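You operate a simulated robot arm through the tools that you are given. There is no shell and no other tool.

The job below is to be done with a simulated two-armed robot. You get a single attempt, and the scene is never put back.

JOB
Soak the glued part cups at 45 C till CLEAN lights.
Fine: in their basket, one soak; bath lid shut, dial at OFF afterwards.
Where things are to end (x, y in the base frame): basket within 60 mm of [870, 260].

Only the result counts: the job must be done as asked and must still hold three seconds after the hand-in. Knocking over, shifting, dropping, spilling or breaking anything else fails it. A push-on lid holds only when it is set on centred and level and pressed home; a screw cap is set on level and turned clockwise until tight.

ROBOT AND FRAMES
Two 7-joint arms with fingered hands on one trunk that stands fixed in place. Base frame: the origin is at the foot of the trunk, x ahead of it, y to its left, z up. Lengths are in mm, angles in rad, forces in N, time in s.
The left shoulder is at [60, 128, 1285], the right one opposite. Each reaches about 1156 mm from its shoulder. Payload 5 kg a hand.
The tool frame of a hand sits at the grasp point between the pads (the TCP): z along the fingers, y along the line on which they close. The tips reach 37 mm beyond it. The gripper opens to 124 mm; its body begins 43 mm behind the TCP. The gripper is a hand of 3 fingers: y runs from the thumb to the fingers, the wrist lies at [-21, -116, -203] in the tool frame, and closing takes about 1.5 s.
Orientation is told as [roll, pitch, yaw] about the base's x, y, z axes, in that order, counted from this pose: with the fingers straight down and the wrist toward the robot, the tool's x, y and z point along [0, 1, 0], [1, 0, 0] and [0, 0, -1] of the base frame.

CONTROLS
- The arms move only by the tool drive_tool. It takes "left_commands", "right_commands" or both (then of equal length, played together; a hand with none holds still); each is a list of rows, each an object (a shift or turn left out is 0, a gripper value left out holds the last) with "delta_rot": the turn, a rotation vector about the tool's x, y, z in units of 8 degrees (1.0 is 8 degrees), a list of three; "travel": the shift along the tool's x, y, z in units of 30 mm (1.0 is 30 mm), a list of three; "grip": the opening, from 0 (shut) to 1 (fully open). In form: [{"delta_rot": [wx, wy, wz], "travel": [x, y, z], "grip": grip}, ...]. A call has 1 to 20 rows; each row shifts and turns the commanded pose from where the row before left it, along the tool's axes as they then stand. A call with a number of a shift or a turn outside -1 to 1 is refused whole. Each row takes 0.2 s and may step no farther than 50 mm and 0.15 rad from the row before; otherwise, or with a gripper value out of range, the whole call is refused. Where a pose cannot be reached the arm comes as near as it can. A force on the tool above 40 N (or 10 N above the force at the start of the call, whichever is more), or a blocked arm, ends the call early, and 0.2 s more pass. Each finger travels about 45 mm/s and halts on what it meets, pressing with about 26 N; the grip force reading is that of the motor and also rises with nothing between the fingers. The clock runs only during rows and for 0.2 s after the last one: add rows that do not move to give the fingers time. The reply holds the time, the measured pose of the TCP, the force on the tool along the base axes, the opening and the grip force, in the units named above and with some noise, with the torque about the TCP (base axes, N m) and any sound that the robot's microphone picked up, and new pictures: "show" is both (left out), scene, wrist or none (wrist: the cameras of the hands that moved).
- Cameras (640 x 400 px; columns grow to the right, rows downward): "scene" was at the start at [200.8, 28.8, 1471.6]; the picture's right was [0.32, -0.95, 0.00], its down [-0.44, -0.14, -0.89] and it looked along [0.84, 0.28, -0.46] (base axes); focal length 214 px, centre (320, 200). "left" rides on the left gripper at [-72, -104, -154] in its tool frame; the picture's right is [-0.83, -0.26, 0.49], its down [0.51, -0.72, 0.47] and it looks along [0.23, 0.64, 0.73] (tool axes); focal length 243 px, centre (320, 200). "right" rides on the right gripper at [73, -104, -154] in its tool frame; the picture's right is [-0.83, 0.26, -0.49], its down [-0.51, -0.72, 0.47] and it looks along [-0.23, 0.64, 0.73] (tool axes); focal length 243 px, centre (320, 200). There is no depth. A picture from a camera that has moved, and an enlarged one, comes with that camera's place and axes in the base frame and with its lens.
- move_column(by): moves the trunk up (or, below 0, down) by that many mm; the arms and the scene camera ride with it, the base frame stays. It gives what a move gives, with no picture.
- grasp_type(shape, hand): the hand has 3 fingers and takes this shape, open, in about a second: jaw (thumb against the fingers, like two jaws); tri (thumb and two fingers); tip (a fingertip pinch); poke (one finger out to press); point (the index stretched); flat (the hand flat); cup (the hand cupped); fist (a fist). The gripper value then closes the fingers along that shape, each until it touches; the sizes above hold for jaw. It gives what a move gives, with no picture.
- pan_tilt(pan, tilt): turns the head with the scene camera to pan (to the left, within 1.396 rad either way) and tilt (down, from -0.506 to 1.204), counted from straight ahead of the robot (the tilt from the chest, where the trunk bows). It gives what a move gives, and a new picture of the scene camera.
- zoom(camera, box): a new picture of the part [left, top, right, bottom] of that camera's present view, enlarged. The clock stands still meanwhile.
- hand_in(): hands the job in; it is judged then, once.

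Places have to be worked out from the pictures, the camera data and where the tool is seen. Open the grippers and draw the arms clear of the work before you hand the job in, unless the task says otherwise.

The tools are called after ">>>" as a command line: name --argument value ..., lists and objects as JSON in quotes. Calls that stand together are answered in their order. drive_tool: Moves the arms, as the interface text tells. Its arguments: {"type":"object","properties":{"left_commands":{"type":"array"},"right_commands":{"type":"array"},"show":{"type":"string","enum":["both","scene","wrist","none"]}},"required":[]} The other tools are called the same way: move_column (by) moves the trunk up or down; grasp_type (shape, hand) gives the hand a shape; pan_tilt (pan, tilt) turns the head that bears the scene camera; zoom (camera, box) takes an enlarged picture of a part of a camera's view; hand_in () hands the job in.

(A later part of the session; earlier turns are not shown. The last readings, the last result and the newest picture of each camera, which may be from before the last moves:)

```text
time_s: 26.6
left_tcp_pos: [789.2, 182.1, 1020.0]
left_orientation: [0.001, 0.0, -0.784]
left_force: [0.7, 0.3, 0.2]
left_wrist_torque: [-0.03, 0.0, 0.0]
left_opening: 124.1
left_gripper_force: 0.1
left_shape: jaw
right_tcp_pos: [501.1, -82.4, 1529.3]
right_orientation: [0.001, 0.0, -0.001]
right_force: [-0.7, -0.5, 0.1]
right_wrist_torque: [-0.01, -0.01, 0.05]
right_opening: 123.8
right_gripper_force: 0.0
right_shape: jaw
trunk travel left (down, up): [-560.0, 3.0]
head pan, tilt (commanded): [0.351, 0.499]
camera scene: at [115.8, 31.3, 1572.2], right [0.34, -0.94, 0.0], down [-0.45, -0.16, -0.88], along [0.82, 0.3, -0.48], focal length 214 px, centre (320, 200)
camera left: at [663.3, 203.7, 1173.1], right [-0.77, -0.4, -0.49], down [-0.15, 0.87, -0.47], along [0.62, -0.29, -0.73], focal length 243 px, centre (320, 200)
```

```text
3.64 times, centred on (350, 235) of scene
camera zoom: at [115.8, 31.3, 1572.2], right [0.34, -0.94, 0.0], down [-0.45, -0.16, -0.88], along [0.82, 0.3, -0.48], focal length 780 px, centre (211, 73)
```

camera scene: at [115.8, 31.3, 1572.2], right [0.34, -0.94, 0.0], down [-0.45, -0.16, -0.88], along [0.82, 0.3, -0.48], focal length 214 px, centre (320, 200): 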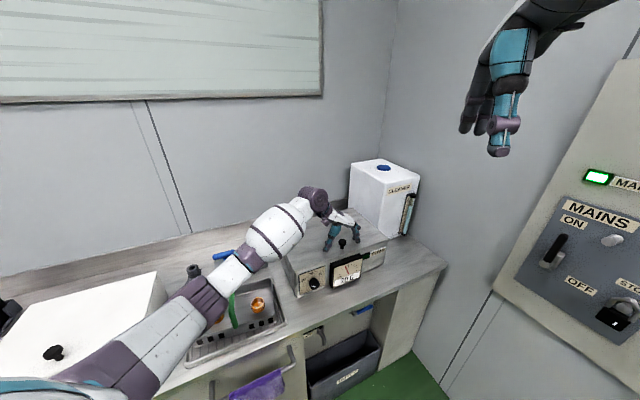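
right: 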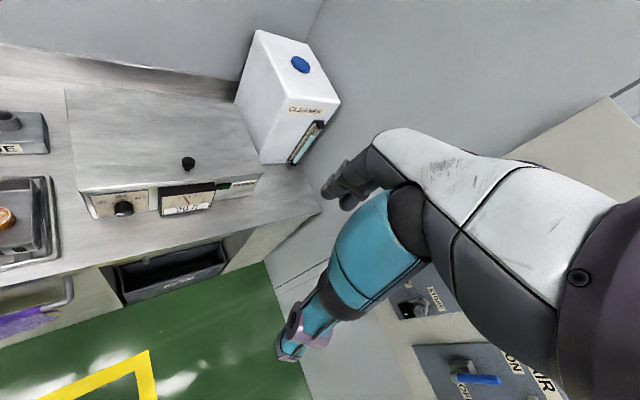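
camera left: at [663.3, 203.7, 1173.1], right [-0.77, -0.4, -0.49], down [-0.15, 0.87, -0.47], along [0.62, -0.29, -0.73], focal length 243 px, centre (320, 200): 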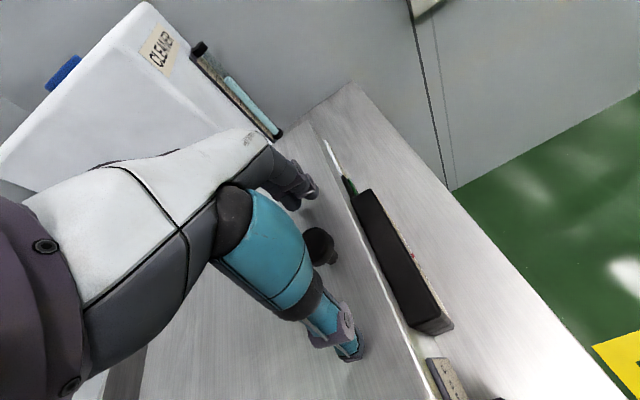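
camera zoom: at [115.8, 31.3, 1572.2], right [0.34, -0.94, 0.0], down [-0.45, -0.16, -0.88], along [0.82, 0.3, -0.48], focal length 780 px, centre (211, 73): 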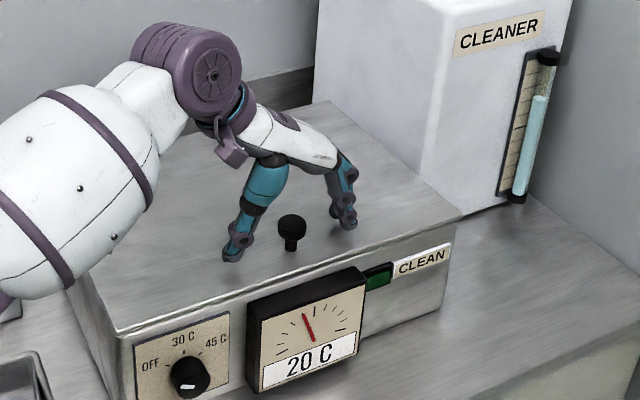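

The knob sits midway between thumb and fingers. I'll close the grip on it.

>>> drive_tool --left_commands '[{"grip": 0}, {}, {}, {}, {}, {}, {}, {}, {}]' --show "both"

>>> zoom --camera "scene" --box '[280, 180, 420, 290]'

```text
time_s: 28.6
left_tcp_pos: [788.1, 181.1, 1020.6]
left_orientation: [-0.002, 0.001, -0.785]
left_force: [-0.4, -0.2, -1.1]
left_wrist_torque: [-0.01, -0.01, 0.02]
left_opening: 22.4
left_gripper_force: 25.6
left_shape: jaw
right_tcp_pos: [502.2, -81.7, 1529.3]
right_orientation: [-0.001, 0.0, -0.001]
right_force: [-0.1, -0.2, 0.3]
right_wrist_torque: [0.0, 0.0, -0.03]
right_opening: 123.7
right_gripper_force: 0.1
right_shape: jaw
trunk travel left (down, up): [-560.0, 3.0]
head pan, tilt (commanded): [0.351, 0.499]
camera scene: at [116.0, 31.4, 1572.1], right [0.34, -0.94, 0.0], down [-0.45, -0.16, -0.88], along [0.82, 0.3, -0.48], focal length 214 px, centre (320, 200)
camera left: at [663.4, 203.7, 1173.0], right [-0.77, -0.4, -0.49], down [-0.15, 0.87, -0.47], along [0.62, -0.29, -0.73], focal length 243 px, centre (320, 200)
```

scene: 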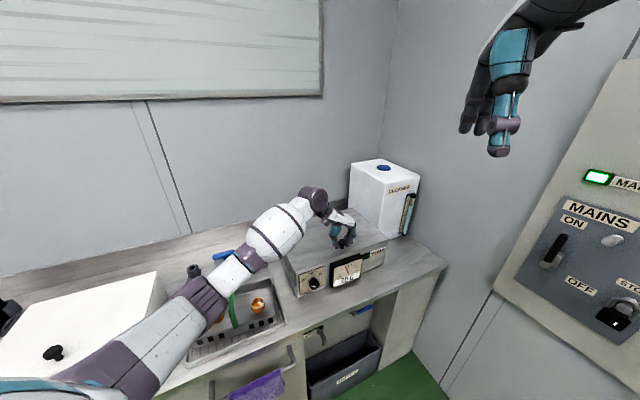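
left: 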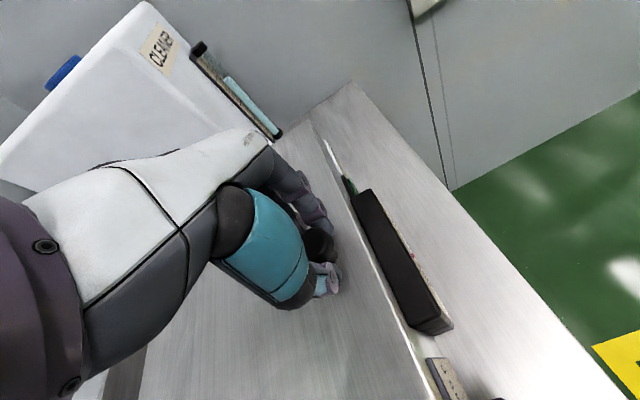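

```text
3.64 times, centred on (350, 235) of scene
camera zoom: at [116.0, 31.4, 1572.1], right [0.34, -0.94, 0.0], down [-0.45, -0.16, -0.88], along [0.82, 0.3, -0.48], focal length 780 px, centre (211, 73)
```

zoom: 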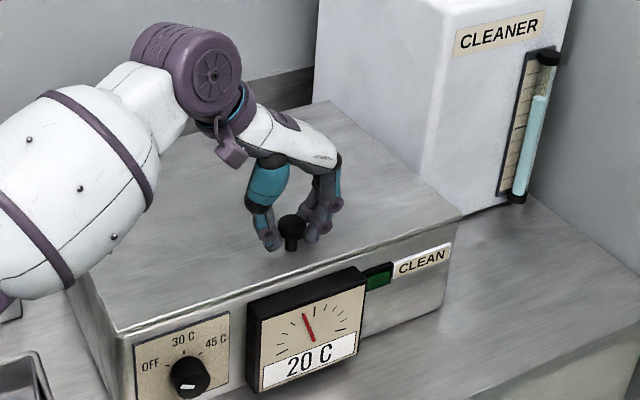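

The grip closed at 22 mm with full force, so the knob is held. I'll raise it about 10° along the arc and read the force to learn how the lid behaves.

>>> drive_tool --left_commands '[{"travel": [0.05, 0, -0.3]}, {"travel": [0.06, 0, -0.3]}, {"travel": [0.08, 0, -0.3]}, {"travel": [0.09, 0, -0.3]}, {"travel": [0.11, 0, -0.3]}, {}]' --show "both"

>>> zoom --camera "scene" --box '[260, 160, 420, 300]'

```text
time_s: 30.0
left_tcp_pos: [795.2, 188.7, 1065.6]
left_orientation: [0.0, -0.002, -0.785]
left_force: [-13.9, -5.3, 1.0]
left_wrist_torque: [-0.36, 0.48, -0.12]
left_opening: 22.2
left_gripper_force: 26.1
left_shape: jaw
right_tcp_pos: [500.2, -81.9, 1530.4]
right_orientation: [0.001, -0.002, -0.003]
right_force: [-0.4, 0.3, 0.2]
right_wrist_torque: [0.0, -0.01, 0.01]
right_opening: 123.7
right_gripper_force: 0.0
right_shape: jaw
trunk travel left (down, up): [-560.0, 3.0]
head pan, tilt (commanded): [0.351, 0.499]
camera scene: at [113.6, 30.6, 1572.3], right [0.34, -0.94, 0.0], down [-0.45, -0.16, -0.88], along [0.83, 0.3, -0.48], focal length 214 px, centre (320, 200)
camera left: at [670.6, 210.6, 1219.6], right [-0.77, -0.4, -0.49], down [-0.15, 0.87, -0.47], along [0.62, -0.29, -0.73], focal length 243 px, centre (320, 200)
```

scene: 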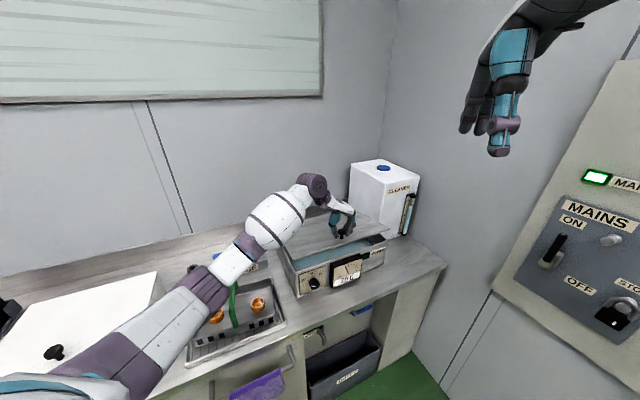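
left: 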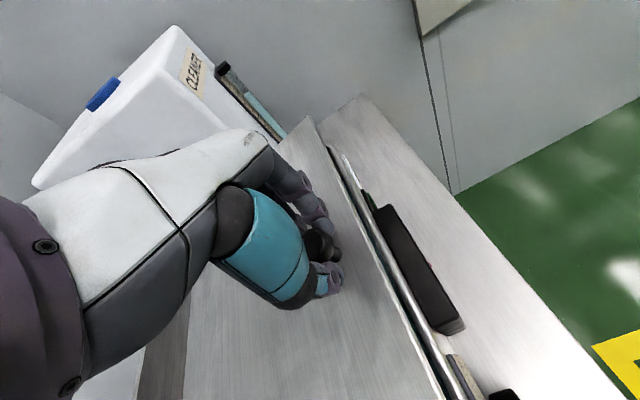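

```text
2.86 times, centred on (340, 230) of scene
camera zoom: at [113.6, 30.6, 1572.3], right [0.34, -0.94, 0.0], down [-0.45, -0.16, -0.88], along [0.83, 0.3, -0.48], focal length 613 px, centre (263, 114)
```

zoom: 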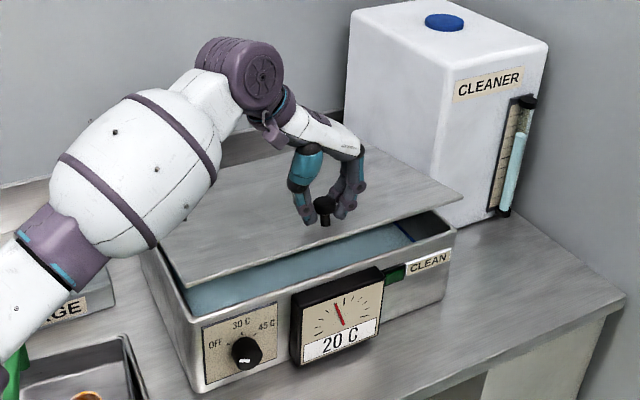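

The lid is hinged at the back, there's liquid in the bath, and there's little weight on the hand with a modest sideways force. I'll go on along the arc to about 30°.

>>> drive_tool --left_commands '[{"travel": [0.1, 0, -0.489]}, {"travel": [0.13, 0, -0.489]}, {"travel": [0.16, 0, -0.489]}, {"travel": [0.22, 0, -0.444]}, {"travel": [0.26, 0, -0.444]}, {"travel": [0.28, 0, -0.444]}, {}]' --show "scene"

>>> zoom --camera "scene" --box '[260, 140, 420, 300]'

```text
time_s: 31.6
left_tcp_pos: [822.5, 214.6, 1148.2]
left_orientation: [-0.002, 0.001, -0.786]
left_force: [-3.2, 0.2, -2.5]
left_wrist_torque: [-0.38, 0.31, 0.03]
left_opening: 21.2
left_gripper_force: 25.9
left_shape: jaw
right_tcp_pos: [501.9, -81.3, 1528.3]
right_orientation: [0.001, 0.0, -0.003]
right_force: [-0.3, 0.3, 0.5]
right_wrist_torque: [0.0, -0.02, 0.04]
right_opening: 123.7
right_gripper_force: 0.0
right_shape: jaw
trunk travel left (down, up): [-560.0, 3.0]
head pan, tilt (commanded): [0.351, 0.499]
camera scene: at [116.0, 31.7, 1572.1], right [0.34, -0.94, 0.0], down [-0.45, -0.16, -0.88], along [0.82, 0.3, -0.48], focal length 214 px, centre (320, 200)
```

scene: 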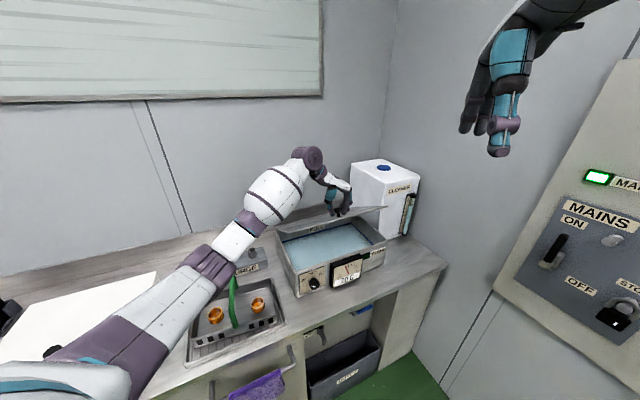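

```text
2.50 times, centred on (340, 220) of scene
camera zoom: at [116.0, 31.7, 1572.1], right [0.34, -0.94, 0.0], down [-0.45, -0.16, -0.88], along [0.82, 0.3, -0.48], focal length 536 px, centre (270, 150)
```

zoom: 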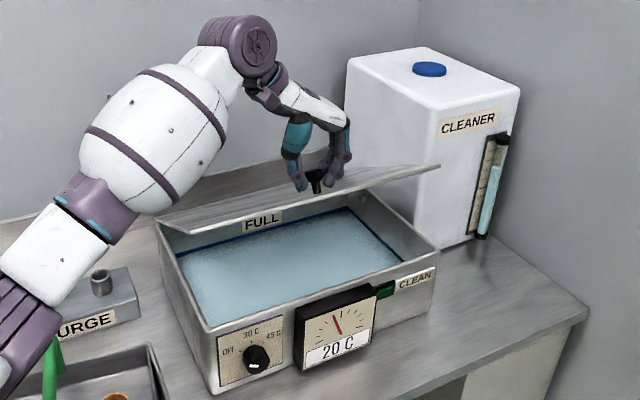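

The bath is filled to its FULL line and the lid swings easily with small forces. I'll continue the arc to about 60°.

>>> drive_tool --left_commands '[{"travel": [0.31, 0, -0.41]}, {"travel": [0.33, 0, -0.394]}, {"travel": [0.36, 0, -0.375]}, {"travel": [0.38, 0, -0.35]}, {"travel": [0.4, 0, -0.33]}, {"travel": [0.42, 0, -0.3]}, {"travel": [0.43, 0, -0.28]}, {"travel": [0.445, 0, -0.256]}, {"travel": [0.46, 0, -0.23]}, {}]' --show "scene"

>>> zoom --camera "scene" --box '[260, 100, 420, 280]'

```text
time_s: 33.8
left_tcp_pos: [896.2, 286.6, 1237.1]
left_orientation: [0.0, -0.002, -0.786]
left_force: [-1.9, -3.6, 3.5]
left_wrist_torque: [-0.62, 0.22, -0.06]
left_opening: 21.7
left_gripper_force: 25.4
left_shape: jaw
right_tcp_pos: [501.4, -82.8, 1529.5]
right_orientation: [0.002, -0.001, -0.001]
right_force: [-0.4, 0.9, 0.1]
right_wrist_torque: [0.0, 0.0, 0.01]
right_opening: 123.8
right_gripper_force: 0.0
right_shape: jaw
trunk travel left (down, up): [-560.0, 3.0]
head pan, tilt (commanded): [0.351, 0.499]
camera scene: at [114.9, 30.3, 1572.3], right [0.34, -0.94, 0.0], down [-0.45, -0.16, -0.88], along [0.82, 0.3, -0.48], focal length 214 px, centre (320, 200)
```

scene: 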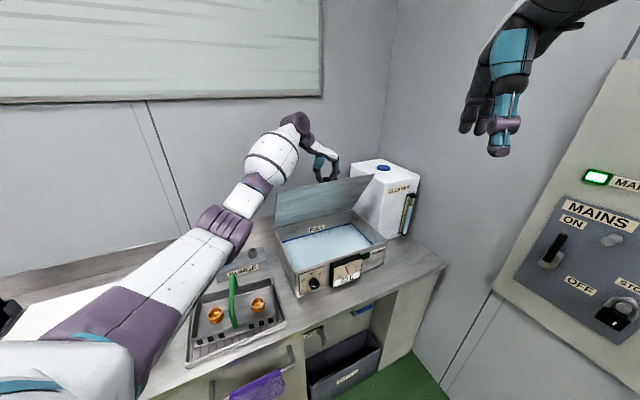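

```text
2.22 times, centred on (340, 190) of scene
camera zoom: at [114.9, 30.3, 1572.3], right [0.34, -0.94, 0.0], down [-0.45, -0.16, -0.88], along [0.82, 0.3, -0.48], focal length 477 px, centre (276, 222)
```

zoom: 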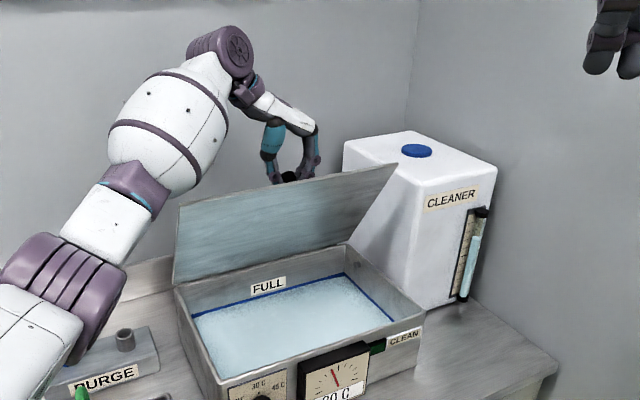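

The lid stands at about 60° and the hand force is still low. I'll push on towards 72°, near the left arm's reach limit.

>>> drive_tool --left_commands '[{"travel": [0.47, 0, -0.21]}, {"travel": [0.47, 0, -0.18]}, {"travel": [0.47, 0, -0.14]}, {"travel": [0.46, 0, -0.1]}, {}]' --show "scene"

>>> zoom --camera "scene" --box '[260, 100, 420, 280]'

```text
time_s: 35.0
left_tcp_pos: [935.5, 328.3, 1257.1]
left_orientation: [0.003, -0.002, -0.786]
left_force: [-2.0, -6.7, 9.6]
left_wrist_torque: [-0.82, 0.25, -0.1]
left_opening: 22.4
left_gripper_force: 26.0
left_shape: jaw
right_tcp_pos: [501.6, -82.6, 1530.2]
right_orientation: [0.002, -0.002, 0.002]
right_force: [0.5, -0.1, -0.9]
right_wrist_torque: [0.01, 0.01, -0.02]
right_opening: 123.7
right_gripper_force: 0.0
right_shape: jaw
trunk travel left (down, up): [-560.0, 3.0]
head pan, tilt (commanded): [0.351, 0.499]
camera scene: at [114.2, 29.6, 1572.4], right [0.34, -0.94, 0.0], down [-0.45, -0.16, -0.88], along [0.82, 0.3, -0.48], focal length 214 px, centre (320, 200)
```

scene: 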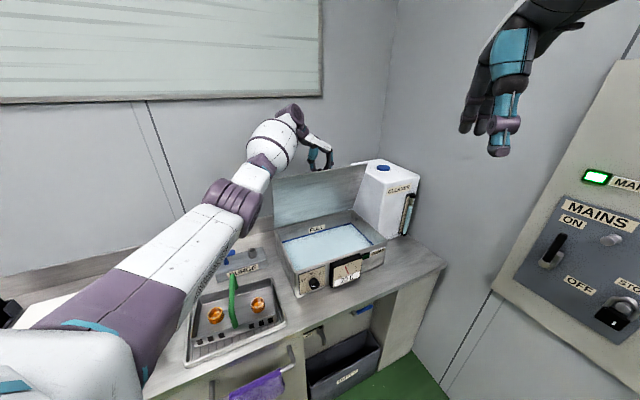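

```text
2.22 times, centred on (340, 190) of scene
camera zoom: at [114.2, 29.6, 1572.4], right [0.34, -0.94, 0.0], down [-0.45, -0.16, -0.88], along [0.82, 0.3, -0.48], focal length 477 px, centre (276, 222)
```

zoom: 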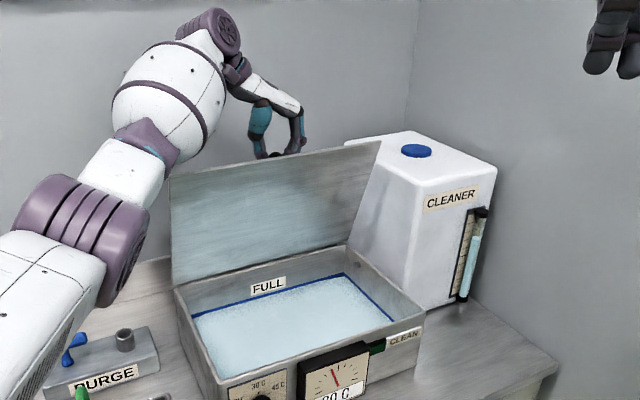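

The lid is at about 70° and the left arm is close to its reach limit. I'll bring the right hand, closed and turned to point forward, to prop the lid's underside before letting go of the knob; first I turn it in free space.

>>> drive_tool --right_commands '[{"travel": [0.28, 0.92, 0.7], "grip": 0}, {"travel": [0.28, 0.92, 0.7]}, {"travel": [0.28, 0.92, 0.7]}, {"travel": [0.28, 0.92, 0.7]}, {"travel": [0.28, 0.92, 0.7]}, {"delta_rot": [0, 0, -0.9375]}, {"delta_rot": [0, 0, -0.9375]}, {"delta_rot": [0, 0, -0.9375]}, {"delta_rot": [0, 0, -0.9375]}, {"delta_rot": [0, 0, -0.9375]}, {"delta_rot": [0, 0, -0.9375]}, {}]' --show "none"

>>> drive_tool --right_commands '[{"delta_rot": [-0.9375, 0, 0]}, {"delta_rot": [-0.9375, 0, 0]}, {"delta_rot": [-0.9375, 0, 0]}, {"delta_rot": [-0.9375, 0, 0]}, {"delta_rot": [-0.9375, 0, 0]}, {"delta_rot": [-0.9375, 0, 0]}, {"delta_rot": [-0.9375, 0, 0]}, {"delta_rot": [-0.9375, 0, 0]}, {"delta_rot": [-0.9375, 0, 0]}, {"delta_rot": [-0.9375, 0, 0]}, {"delta_rot": [-0.9375, 0, 0]}, {"delta_rot": [-0.9375, 0, 0]}, {}]' --show "both"

```text
time_s: 37.6
left_tcp_pos: [935.2, 326.6, 1257.2]
left_orientation: [0.002, -0.001, -0.786]
left_force: [1.1, -7.3, 14.1]
left_wrist_torque: [-0.74, 0.17, -0.05]
left_opening: 22.7
left_gripper_force: 26.6
left_shape: jaw
right_tcp_pos: [638.9, -42.8, 1424.9]
right_orientation: [0.0, -0.004, 0.783]
right_force: [0.2, 0.1, 0.8]
right_wrist_torque: [0.04, 0.0, 0.0]
right_opening: 0.1
right_gripper_force: 26.1
right_shape: jaw
trunk travel left (down, up): [-560.0, 3.0]
head pan, tilt (commanded): [0.351, 0.499]
```

```text
time_s: 40.4
left_tcp_pos: [934.5, 325.5, 1256.8]
left_orientation: [0.003, -0.002, -0.787]
left_force: [0.5, -7.3, 13.3]
left_wrist_torque: [-0.7, 0.07, -0.05]
left_opening: 22.8
left_gripper_force: 26.3
left_shape: jaw
right_tcp_pos: [638.6, -41.8, 1425.3]
right_orientation: [3.024, -1.568, -2.239]
right_force: [0.1, -1.2, -0.4]
right_wrist_torque: [0.02, 0.01, 0.0]
right_opening: 0.0
right_gripper_force: 25.4
right_shape: jaw
trunk travel left (down, up): [-560.0, 3.0]
head pan, tilt (commanded): [0.351, 0.499]
camera scene: at [113.8, 28.6, 1572.4], right [0.34, -0.94, 0.0], down [-0.45, -0.16, -0.88], along [0.83, 0.3, -0.48], focal length 214 px, centre (320, 200)
camera right: at [479.5, -99.3, 1319.8], right [0.24, -0.94, 0.26], down [0.69, -0.02, -0.72], along [0.68, 0.35, 0.64], focal length 243 px, centre (320, 200)
```

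scene: 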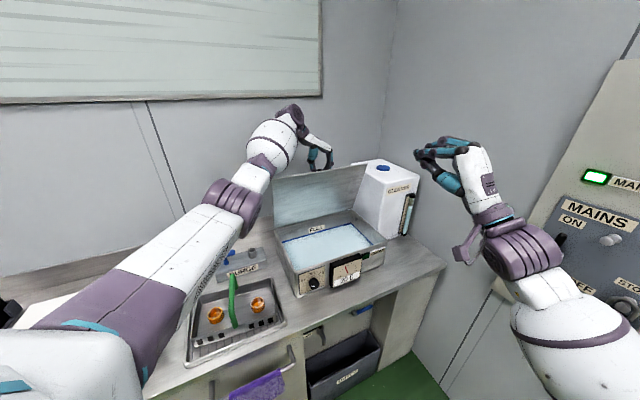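
right: 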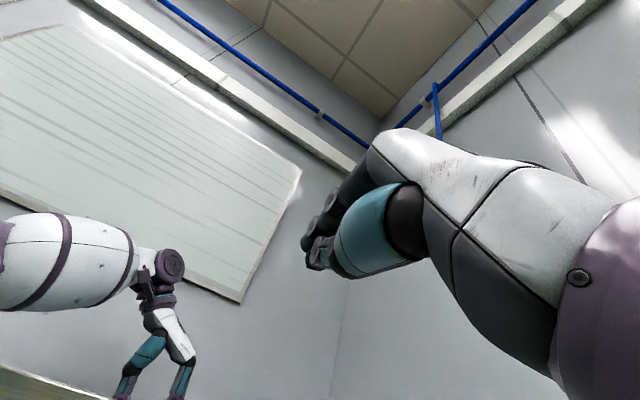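

The right hand now points along the bench normal with its wrist low. I'll bring it forward and down to just in front of the lid's underside, near its upper edge and a little right of centre.

>>> drive_tool --right_commands '[{"travel": [0, -0.69, 1.0]}, {"travel": [0, -0.69, 1.0]}, {"travel": [0, -0.69, 1.0]}, {"travel": [0, -0.69, 1.0]}, {"travel": [0, -0.69, 1.0]}, {"travel": [0, -0.69, 1.0]}, {"travel": [0, -0.69, 1.0]}, {"travel": [0, -0.69, 1.0]}, {"travel": [0, -0.69, 1.0]}, {"travel": [0, -0.69, 1.0]}, {}]' --show "both"

>>> zoom --camera "scene" --box '[240, 80, 460, 300]'

```text
time_s: 42.8
left_tcp_pos: [935.3, 326.4, 1257.4]
left_orientation: [0.003, 0.001, -0.784]
left_force: [1.4, -7.3, 14.1]
left_wrist_torque: [-0.59, 0.05, -0.02]
left_opening: 23.0
left_gripper_force: 26.0
left_shape: jaw
right_tcp_pos: [850.4, 170.9, 1217.8]
right_orientation: [2.853, -1.567, -2.069]
right_force: [0.7, -0.2, -0.2]
right_wrist_torque: [0.01, 0.0, 0.0]
right_opening: 0.1
right_gripper_force: 25.9
right_shape: jaw
trunk travel left (down, up): [-560.0, 3.0]
head pan, tilt (commanded): [0.351, 0.499]
camera scene: at [114.0, 28.5, 1572.4], right [0.34, -0.94, 0.0], down [-0.45, -0.16, -0.88], along [0.83, 0.3, -0.48], focal length 214 px, centre (320, 200)
camera right: at [692.0, 113.9, 1113.4], right [0.24, -0.94, 0.26], down [0.69, -0.02, -0.72], along [0.68, 0.35, 0.64], focal length 243 px, centre (320, 200)
```

scene: 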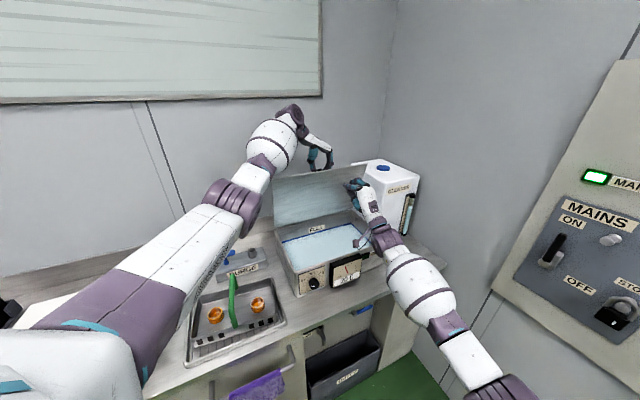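
right: 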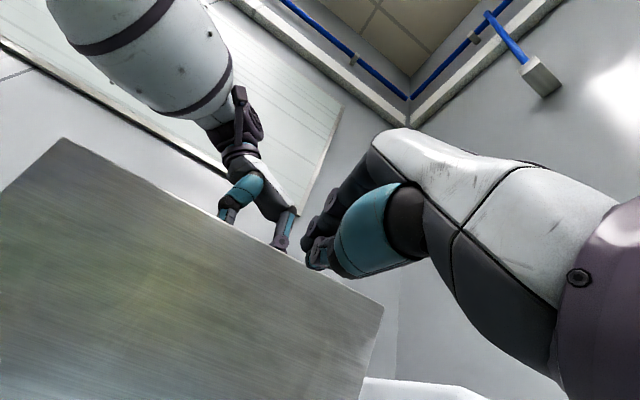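

```text
1.82 times, centred on (350, 190) of scene
camera zoom: at [114.0, 28.5, 1572.4], right [0.34, -0.94, 0.0], down [-0.45, -0.16, -0.88], along [0.83, 0.3, -0.48], focal length 390 px, centre (266, 218)
```

zoom: 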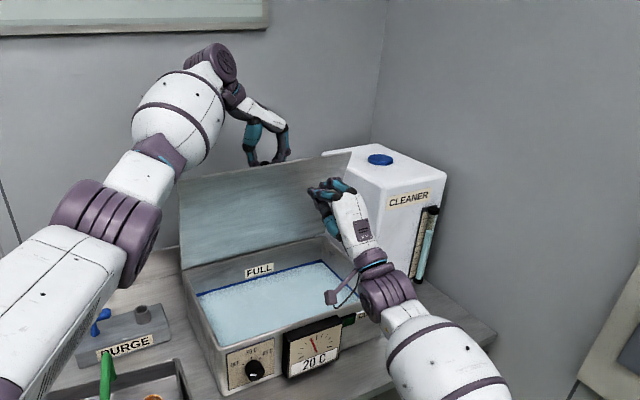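

The right fingertips are about 100 mm in front of the lid underside, and the way is clear. I'll advance 75 mm, then creep up until I feel contact.

>>> drive_tool --right_commands '[{"travel": [0, 0, 0.6]}, {"travel": [0, 0, 0.6]}, {"travel": [0, 0, 0.6]}, {"travel": [0, 0, 0.6]}, {"travel": [0, 0, 0.2]}, {"travel": [0, 0, 0.2]}, {}]' --show "wrist"

>>> zoom --camera "scene" --box '[240, 80, 460, 300]'

```text
time_s: 44.4
left_tcp_pos: [936.2, 325.7, 1255.7]
left_orientation: [0.002, 0.002, -0.786]
left_force: [1.0, -7.2, 14.2]
left_wrist_torque: [-0.6, 0.02, -0.06]
left_opening: 23.2
left_gripper_force: 26.5
left_shape: jaw
right_tcp_pos: [909.1, 229.1, 1218.3]
right_orientation: [2.902, -1.566, -2.12]
right_force: [1.2, -0.1, -0.2]
right_wrist_torque: [-0.01, 0.02, -0.03]
right_opening: 0.0
right_gripper_force: 25.9
right_shape: jaw
trunk travel left (down, up): [-560.0, 3.0]
head pan, tilt (commanded): [0.351, 0.499]
camera right: at [751.6, 172.3, 1114.1], right [0.24, -0.94, 0.26], down [0.69, -0.02, -0.72], along [0.68, 0.35, 0.64], focal length 243 px, centre (320, 200)
```

right: 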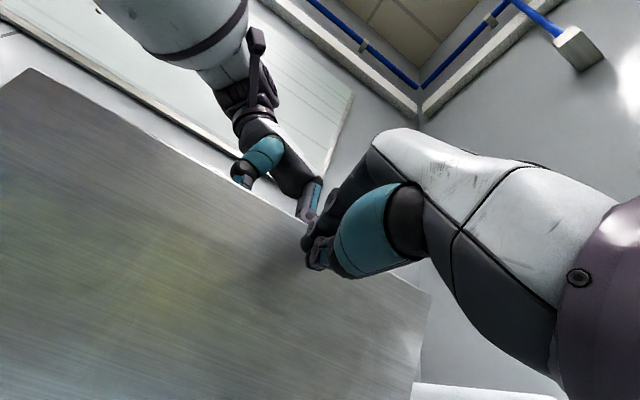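

```text
1.82 times, centred on (350, 190) of scene
camera zoom: at [113.8, 28.9, 1572.3], right [0.34, -0.94, 0.0], down [-0.45, -0.16, -0.88], along [0.83, 0.3, -0.48], focal length 390 px, centre (266, 218)
```

zoom: 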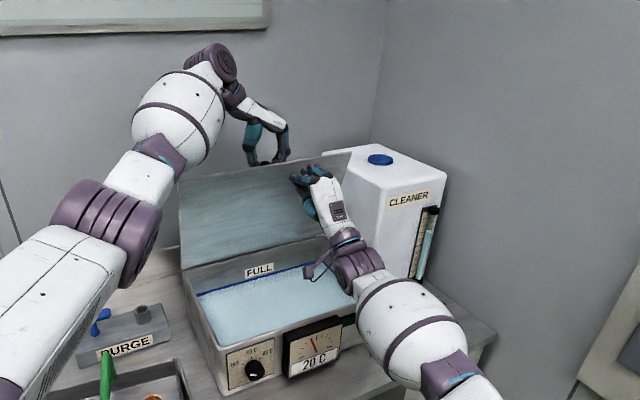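

No contact yet at F≈805. I'll creep forward in small steps and look for force on either hand.

>>> drive_tool --right_commands '[{"travel": [0, 0, 0.15]}, {"travel": [0, 0, 0.15]}, {"travel": [0, 0, 0.15]}, {"travel": [0, 0, 0.15]}, {}]' --show "wrist"

```text
time_s: 45.6
left_tcp_pos: [934.0, 326.9, 1257.0]
left_orientation: [0.0, 0.001, -0.786]
left_force: [3.7, -5.6, 14.4]
left_wrist_torque: [-0.53, -0.07, -0.02]
left_opening: 22.9
left_gripper_force: 25.6
left_shape: jaw
right_tcp_pos: [921.7, 242.9, 1219.1]
right_orientation: [2.807, -1.568, -2.021]
right_force: [-3.1, -2.5, -0.9]
right_wrist_torque: [0.01, -0.02, 0.04]
right_opening: 0.0
right_gripper_force: 25.9
right_shape: jaw
trunk travel left (down, up): [-560.0, 3.0]
head pan, tilt (commanded): [0.351, 0.499]
camera right: at [764.0, 185.1, 1114.1], right [0.24, -0.94, 0.26], down [0.69, -0.02, -0.72], along [0.68, 0.35, 0.64], focal length 243 px, centre (320, 200)
```

right: 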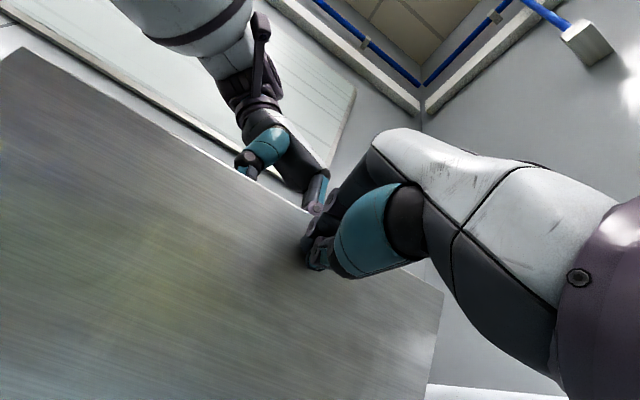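

The right fingertips now touch the lid with about 4 N, right where I predicted. I'll open the left grip and see whether the lid rests on the prop.

>>> drive_tool --left_commands '[{"grip": 0.7}, {}, {}, {}, {}, {}]' --show "both"

```text
time_s: 47.0
left_tcp_pos: [935.9, 329.3, 1254.8]
left_orientation: [0.0, 0.0, -0.786]
left_force: [0.1, 0.2, 0.0]
left_wrist_torque: [0.0, -0.02, 0.0]
left_opening: 86.5
left_gripper_force: 0.0
left_shape: jaw
right_tcp_pos: [923.2, 244.6, 1218.0]
right_orientation: [2.39, -1.57, -1.608]
right_force: [0.4, 0.2, -0.2]
right_wrist_torque: [-0.02, -0.03, 0.04]
right_opening: 0.0
right_gripper_force: 26.3
right_shape: jaw
trunk travel left (down, up): [-560.0, 3.0]
head pan, tilt (commanded): [0.351, 0.499]
camera scene: at [115.6, 31.3, 1572.1], right [0.34, -0.94, 0.0], down [-0.45, -0.16, -0.88], along [0.82, 0.3, -0.48], focal length 214 px, centre (320, 200)
camera left: at [810.8, 350.8, 1408.4], right [-0.77, -0.4, -0.49], down [-0.15, 0.87, -0.47], along [0.62, -0.29, -0.73], focal length 243 px, centre (320, 200)
```

scene: 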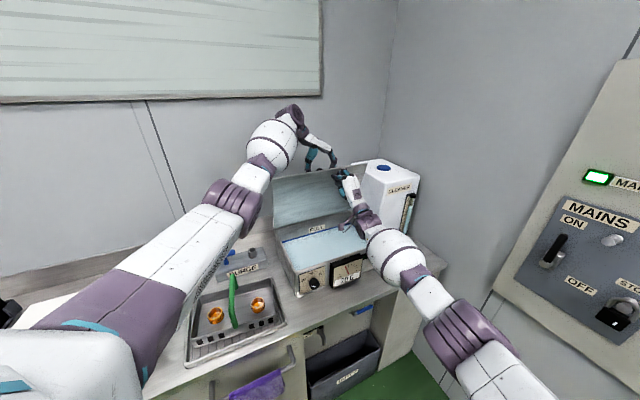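
left: 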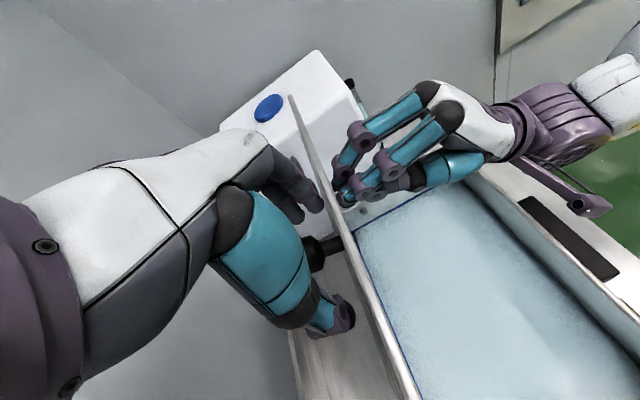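

The right-hand force has gone to about zero though the left hand has let go, so the hinge seems to hold the lid itself. I'll back the right hand off by 18 mm and check whether the lid follows it.

>>> drive_tool --right_commands '[{"travel": [0, 0, -0.2]}, {"travel": [0, 0, -0.2]}, {"travel": [0, 0, -0.2]}, {}, {}]' --show "wrist"

>>> zoom --camera "left" --box '[200, 60, 520, 260]'

```text
time_s: 48.2
left_tcp_pos: [935.3, 328.1, 1255.1]
left_orientation: [-0.002, 0.0, -0.786]
left_force: [-0.7, -0.5, -0.1]
left_wrist_torque: [-0.01, 0.01, -0.03]
left_opening: 86.7
left_gripper_force: 0.1
left_shape: jaw
right_tcp_pos: [911.4, 231.9, 1218.4]
right_orientation: [2.234, -1.57, -1.449]
right_force: [-0.8, -0.2, 0.3]
right_wrist_torque: [-0.01, -0.06, -0.01]
right_opening: 0.0
right_gripper_force: 26.6
right_shape: jaw
trunk travel left (down, up): [-560.0, 3.0]
head pan, tilt (commanded): [0.351, 0.499]
camera right: at [752.8, 174.4, 1112.4], right [0.24, -0.94, 0.26], down [0.69, -0.03, -0.72], along [0.68, 0.35, 0.64], focal length 243 px, centre (320, 200)
```

right: 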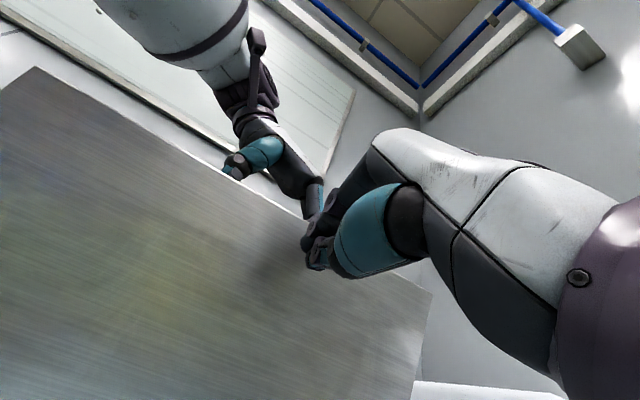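

```text
2.00 times, centred on (360, 160) of left
camera zoom: at [811.0, 350.8, 1408.2], right [-0.77, -0.4, -0.49], down [-0.15, 0.87, -0.47], along [0.62, -0.29, -0.73], focal length 485 px, centre (240, 280)
```

zoom: 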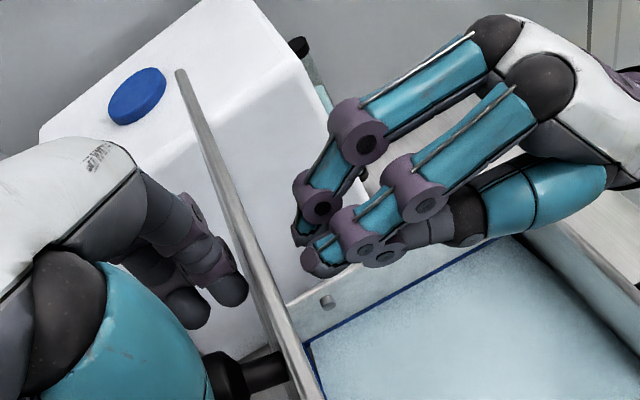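

The lid clearly stays open by itself, with a gap of about 15 mm to the right fingertips. I'll leave it at about 70°, lift the left hand off the knob and away to the left, and draw the right hand back.

>>> drive_tool --left_commands '[{"travel": [0, 0, -0.5]}, {"travel": [0, 0, -0.5]}, {"travel": [0, 0, -0.5]}, {"travel": [0, -0.9, -0.2]}, {"travel": [0, -0.9, -0.2]}, {"travel": [0, -0.9, -0.2]}, {"travel": [0, -0.9, -0.2]}, {"travel": [0, -0.9, -0.2]}, {"travel": [-0.9, -0.5, 0]}, {"travel": [-0.9, -0.5, 0]}, {"travel": [-0.9, -0.5, 0]}, {"travel": [-0.9, -0.5, 0]}, {}]' --right_commands '[{}, {}, {}, {"travel": [0, 0.2, -1.0]}, {"travel": [0, 0.2, -1.0]}, {"travel": [0, 0.2, -1.0]}, {"travel": [0, 0.2, -1.0]}, {"travel": [0, 0.2, -1.0]}, {"travel": [0, 0.2, -1.0]}, {"travel": [0, 0.2, -1.0]}, {"travel": [0, 0.2, -1.0]}, {"travel": [-0.5, 0.2, -0.5]}, {}]' --show "both"

```text
time_s: 51.0
left_tcp_pos: [724.3, 390.1, 1328.8]
left_orientation: [-0.002, 0.001, -0.784]
left_force: [0.3, -0.4, -0.3]
left_wrist_torque: [-0.03, 0.02, 0.01]
left_opening: 86.7
left_gripper_force: 0.1
left_shape: jaw
right_tcp_pos: [742.6, 40.9, 1269.5]
right_orientation: [1.354, -1.569, -0.571]
right_force: [-0.1, 0.4, 0.0]
right_wrist_torque: [-0.01, -0.01, 0.0]
right_opening: 0.1
right_gripper_force: 25.7
right_shape: jaw
trunk travel left (down, up): [-560.0, 3.0]
head pan, tilt (commanded): [0.351, 0.499]
camera scene: at [116.8, 31.7, 1572.0], right [0.34, -0.94, 0.0], down [-0.45, -0.16, -0.88], along [0.82, 0.3, -0.48], focal length 214 px, centre (320, 200)
camera right: at [583.3, -16.5, 1165.1], right [0.24, -0.94, 0.26], down [0.69, -0.03, -0.72], along [0.68, 0.35, 0.64], focal length 243 px, centre (320, 200)
camera left: at [597.6, 412.3, 1482.6], right [-0.77, -0.4, -0.49], down [-0.15, 0.87, -0.47], along [0.62, -0.29, -0.73], focal length 243 px, centre (320, 200)
```

scene: 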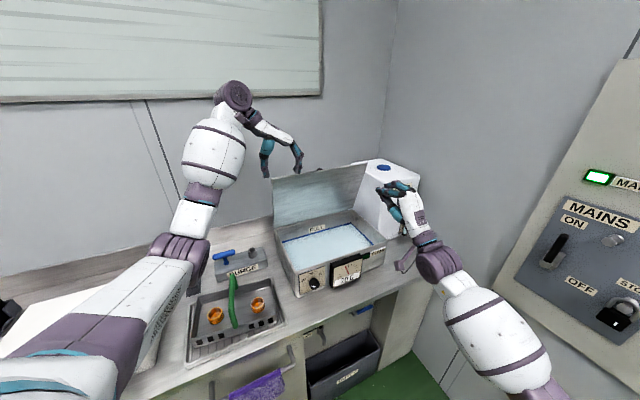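
right: 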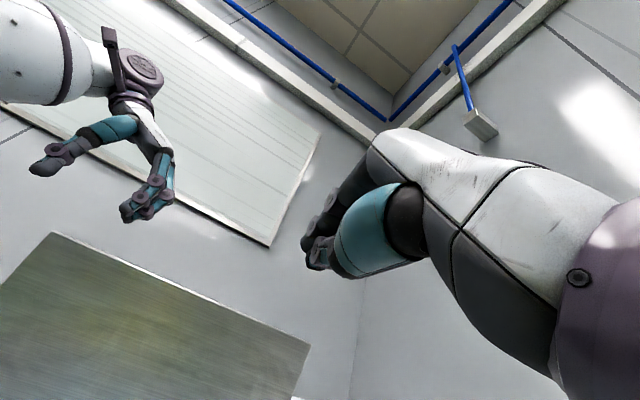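
left: 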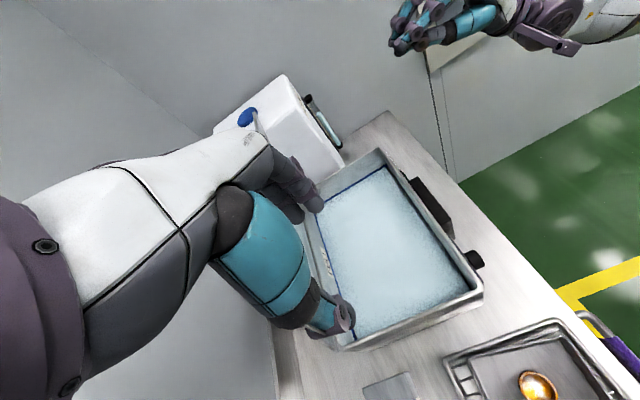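

The lid stands open, and the view gives the bath centre at about (868, 266), matching the target. I'll bring the left hand over the basket handle at z≈1100.

>>> drive_tool --left_commands '[{"travel": [-0.4, -0.82, 0.7]}, {"travel": [-0.4, -0.82, 0.7]}, {"travel": [-0.4, -0.82, 0.7]}, {"travel": [-0.4, -0.82, 0.7]}, {"travel": [-0.4, -0.82, 0.7]}, {"travel": [-0.4, -0.82, 0.7]}, {"travel": [-0.4, -0.82, 0.7]}, {"travel": [-0.4, -0.82, 0.7]}, {"travel": [-0.4, -0.82, 0.7]}, {"travel": [-0.4, -0.82, 0.7]}, {}]' --show "both"

```text
time_s: 53.4
left_tcp_pos: [464.4, 478.8, 1120.1]
left_orientation: [-0.002, 0.001, -0.785]
left_force: [0.0, -0.8, 0.6]
left_wrist_torque: [-0.04, 0.0, -0.03]
left_opening: 86.8
left_gripper_force: 0.1
left_shape: jaw
right_tcp_pos: [742.5, 40.2, 1269.5]
right_orientation: [1.764, -1.567, -0.982]
right_force: [0.3, -0.6, 0.0]
right_wrist_torque: [0.04, -0.03, 0.01]
right_opening: 0.0
right_gripper_force: 25.8
right_shape: jaw
trunk travel left (down, up): [-560.0, 3.0]
head pan, tilt (commanded): [0.351, 0.499]
camera scene: at [116.8, 31.0, 1572.0], right [0.34, -0.94, 0.0], down [-0.45, -0.16, -0.88], along [0.82, 0.3, -0.48], focal length 214 px, centre (320, 200)
camera left: at [338.5, 501.6, 1273.2], right [-0.77, -0.4, -0.49], down [-0.15, 0.87, -0.47], along [0.62, -0.29, -0.73], focal length 243 px, centre (320, 200)
```

scene: 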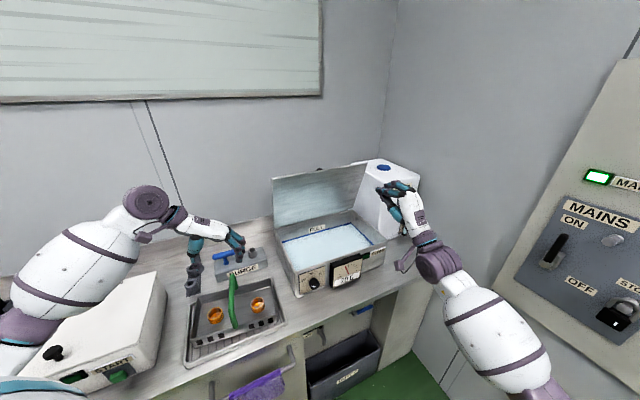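
left: 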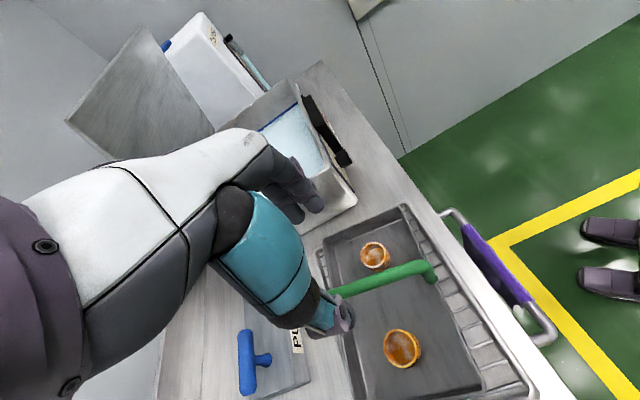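

The hand is over the handle; the wrist view shows the bar about 6 mm to the right of the TCP. I'll shift by that, lower to z≈1000, and check again.

>>> drive_tool --left_commands '[{"travel": [0.05, 0.05, 0.8]}, {"travel": [0.05, 0.05, 0.8]}, {"travel": [0.05, 0.05, 0.8]}, {"travel": [0.05, 0.05, 0.8]}, {"travel": [0, 0, 0.8]}, {}]' --show "both"

>>> zoom --camera "scene" --box '[160, 200, 300, 350]'

```text
time_s: 54.8
left_tcp_pos: [472.0, 478.8, 1001.0]
left_orientation: [-0.001, -0.001, -0.786]
left_force: [0.6, 0.1, 0.3]
left_wrist_torque: [-0.01, 0.02, 0.03]
left_opening: 86.8
left_gripper_force: 0.1
left_shape: jaw
right_tcp_pos: [740.8, 40.4, 1271.2]
right_orientation: [2.498, -1.57, -1.715]
right_force: [-0.6, 0.0, 0.6]
right_wrist_torque: [0.02, 0.0, 0.03]
right_opening: 0.0
right_gripper_force: 26.0
right_shape: jaw
trunk travel left (down, up): [-560.0, 3.0]
head pan, tilt (commanded): [0.351, 0.499]
camera scene: at [115.7, 31.1, 1572.2], right [0.34, -0.94, 0.0], down [-0.45, -0.16, -0.88], along [0.82, 0.3, -0.48], focal length 214 px, centre (320, 200)
camera left: at [347.0, 500.5, 1154.4], right [-0.77, -0.4, -0.49], down [-0.15, 0.87, -0.47], along [0.62, -0.29, -0.73], focal length 243 px, centre (320, 200)
```

scene: 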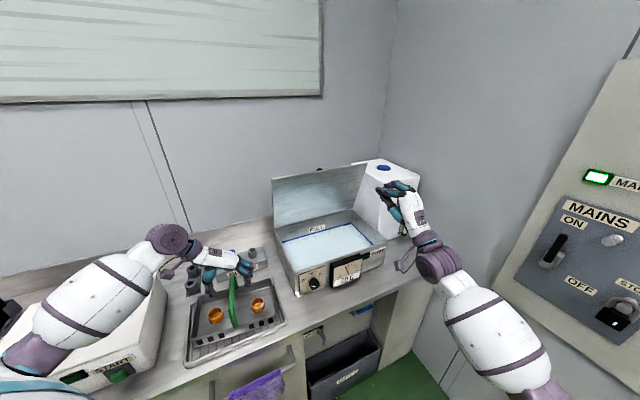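
left: 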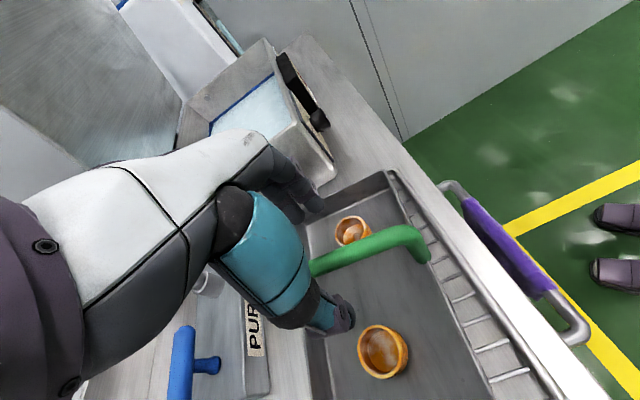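

```text
2.67 times, centred on (230, 275) of scene
camera zoom: at [115.7, 31.1, 1572.2], right [0.34, -0.94, 0.0], down [-0.45, -0.16, -0.88], along [0.82, 0.3, -0.48], focal length 572 px, centre (560, 0)
```

zoom: 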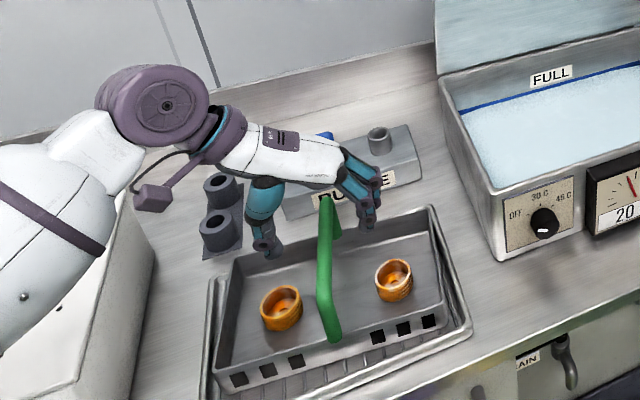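

Thumb and fingers straddle the handle bar, which lies close to the TCP line and is turned a few degrees. I'll turn the hand slightly to match, lower to z≈953, and close the grip.

>>> drive_tool --left_commands '[{"travel": [0, 0, 0.55], "delta_rot": [0, 0, 0.4]}, {"travel": [0, 0, 0.55]}, {"travel": [0, 0, 0.5]}, {}, {}]' --show "both"

>>> zoom --camera "scene" --box '[160, 200, 300, 350]'

```text
time_s: 56.0
left_tcp_pos: [472.2, 477.8, 953.1]
left_orientation: [-0.001, -0.001, -0.842]
left_force: [-0.1, -0.4, 0.6]
left_wrist_torque: [0.01, 0.03, 0.0]
left_opening: 86.4
left_gripper_force: 0.1
left_shape: jaw
right_tcp_pos: [742.3, 41.0, 1270.3]
right_orientation: [2.308, -1.569, -1.522]
right_force: [-0.3, 0.4, 0.0]
right_wrist_torque: [0.02, 0.0, -0.02]
right_opening: 0.1
right_gripper_force: 25.4
right_shape: jaw
trunk travel left (down, up): [-560.0, 3.0]
head pan, tilt (commanded): [0.351, 0.499]
camera scene: at [115.8, 31.2, 1572.1], right [0.34, -0.94, 0.0], down [-0.45, -0.16, -0.88], along [0.82, 0.3, -0.48], focal length 214 px, centre (320, 200)
camera left: at [348.4, 508.3, 1105.9], right [-0.79, -0.36, -0.49], down [-0.1, 0.88, -0.47], along [0.6, -0.32, -0.73], focal length 243 px, centre (320, 200)
```

scene: 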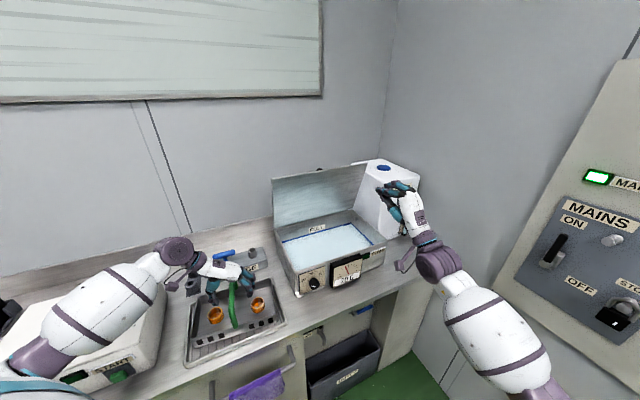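
left: 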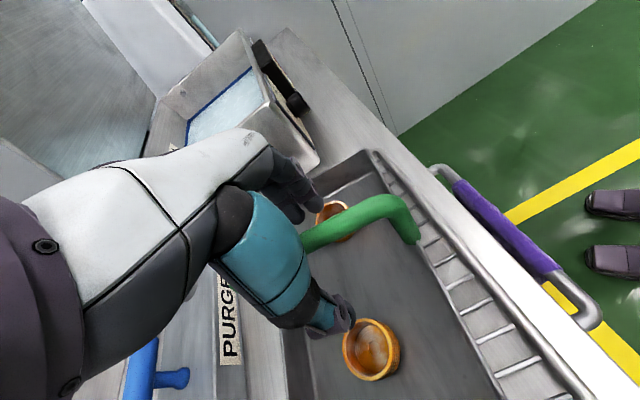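

```text
2.67 times, centred on (230, 275) of scene
camera zoom: at [115.8, 31.2, 1572.1], right [0.34, -0.94, 0.0], down [-0.45, -0.16, -0.88], along [0.82, 0.3, -0.48], focal length 572 px, centre (560, 0)
```

zoom: 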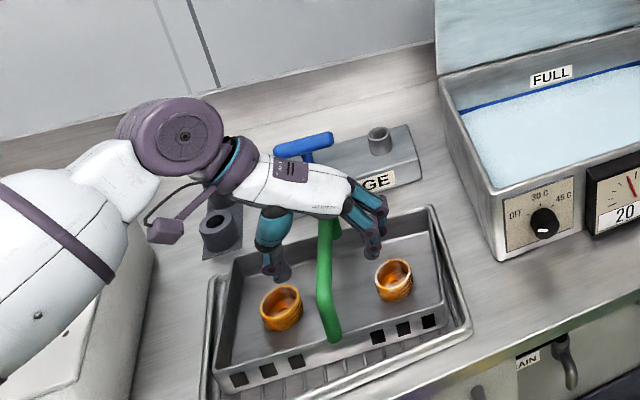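

The bar is between thumb and fingers, and the fingertips are clear of both cups. I'll close the grip on the handle.

>>> drive_tool --left_commands '[{"grip": 0}, {}, {}, {}, {}, {}, {}]' --show "both"

>>> zoom --camera "scene" --box '[160, 200, 300, 350]'

```text
time_s: 57.6
left_tcp_pos: [471.5, 477.8, 953.2]
left_orientation: [-0.002, 0.001, -0.841]
left_force: [-0.6, 0.7, -0.8]
left_wrist_torque: [0.0, 0.01, 0.04]
left_opening: 0.0
left_gripper_force: 26.4
left_shape: jaw
right_tcp_pos: [741.7, 42.1, 1270.6]
right_orientation: [1.621, -1.572, -0.837]
right_force: [-0.4, -0.7, -0.2]
right_wrist_torque: [-0.02, -0.01, -0.03]
right_opening: 0.1
right_gripper_force: 26.4
right_shape: jaw
trunk travel left (down, up): [-560.0, 3.0]
head pan, tilt (commanded): [0.351, 0.499]
camera scene: at [116.2, 31.7, 1572.0], right [0.34, -0.94, 0.0], down [-0.45, -0.16, -0.88], along [0.82, 0.3, -0.48], focal length 214 px, centre (320, 200)
camera left: at [348.4, 508.6, 1105.3], right [-0.79, -0.36, -0.49], down [-0.1, 0.88, -0.47], along [0.6, -0.32, -0.73], focal length 243 px, centre (320, 200)
```

scene: 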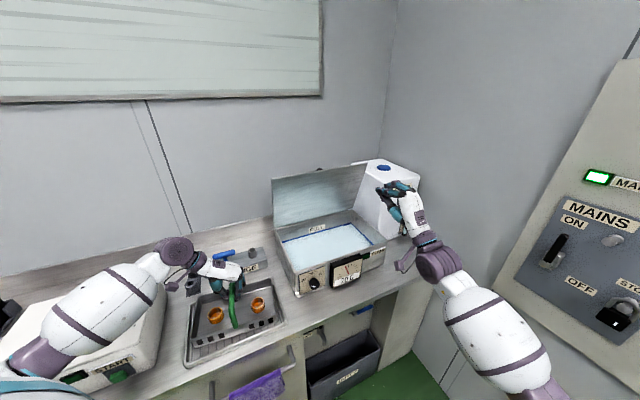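
left: 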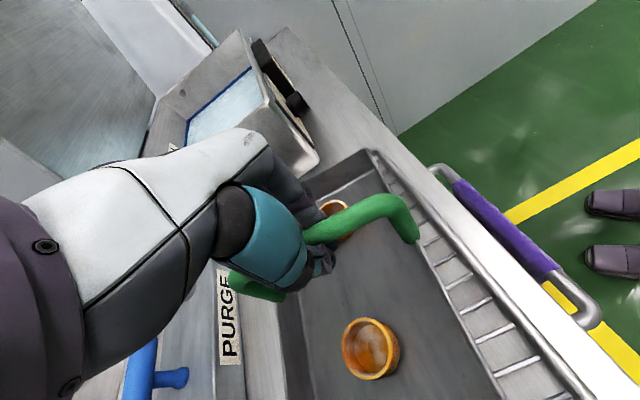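

```text
2.67 times, centred on (230, 275) of scene
camera zoom: at [116.2, 31.7, 1572.0], right [0.34, -0.94, 0.0], down [-0.45, -0.16, -0.88], along [0.82, 0.3, -0.48], focal length 572 px, centre (560, 0)
```

zoom: 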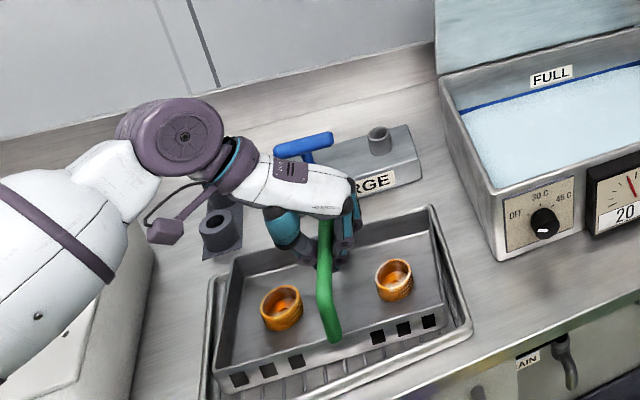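

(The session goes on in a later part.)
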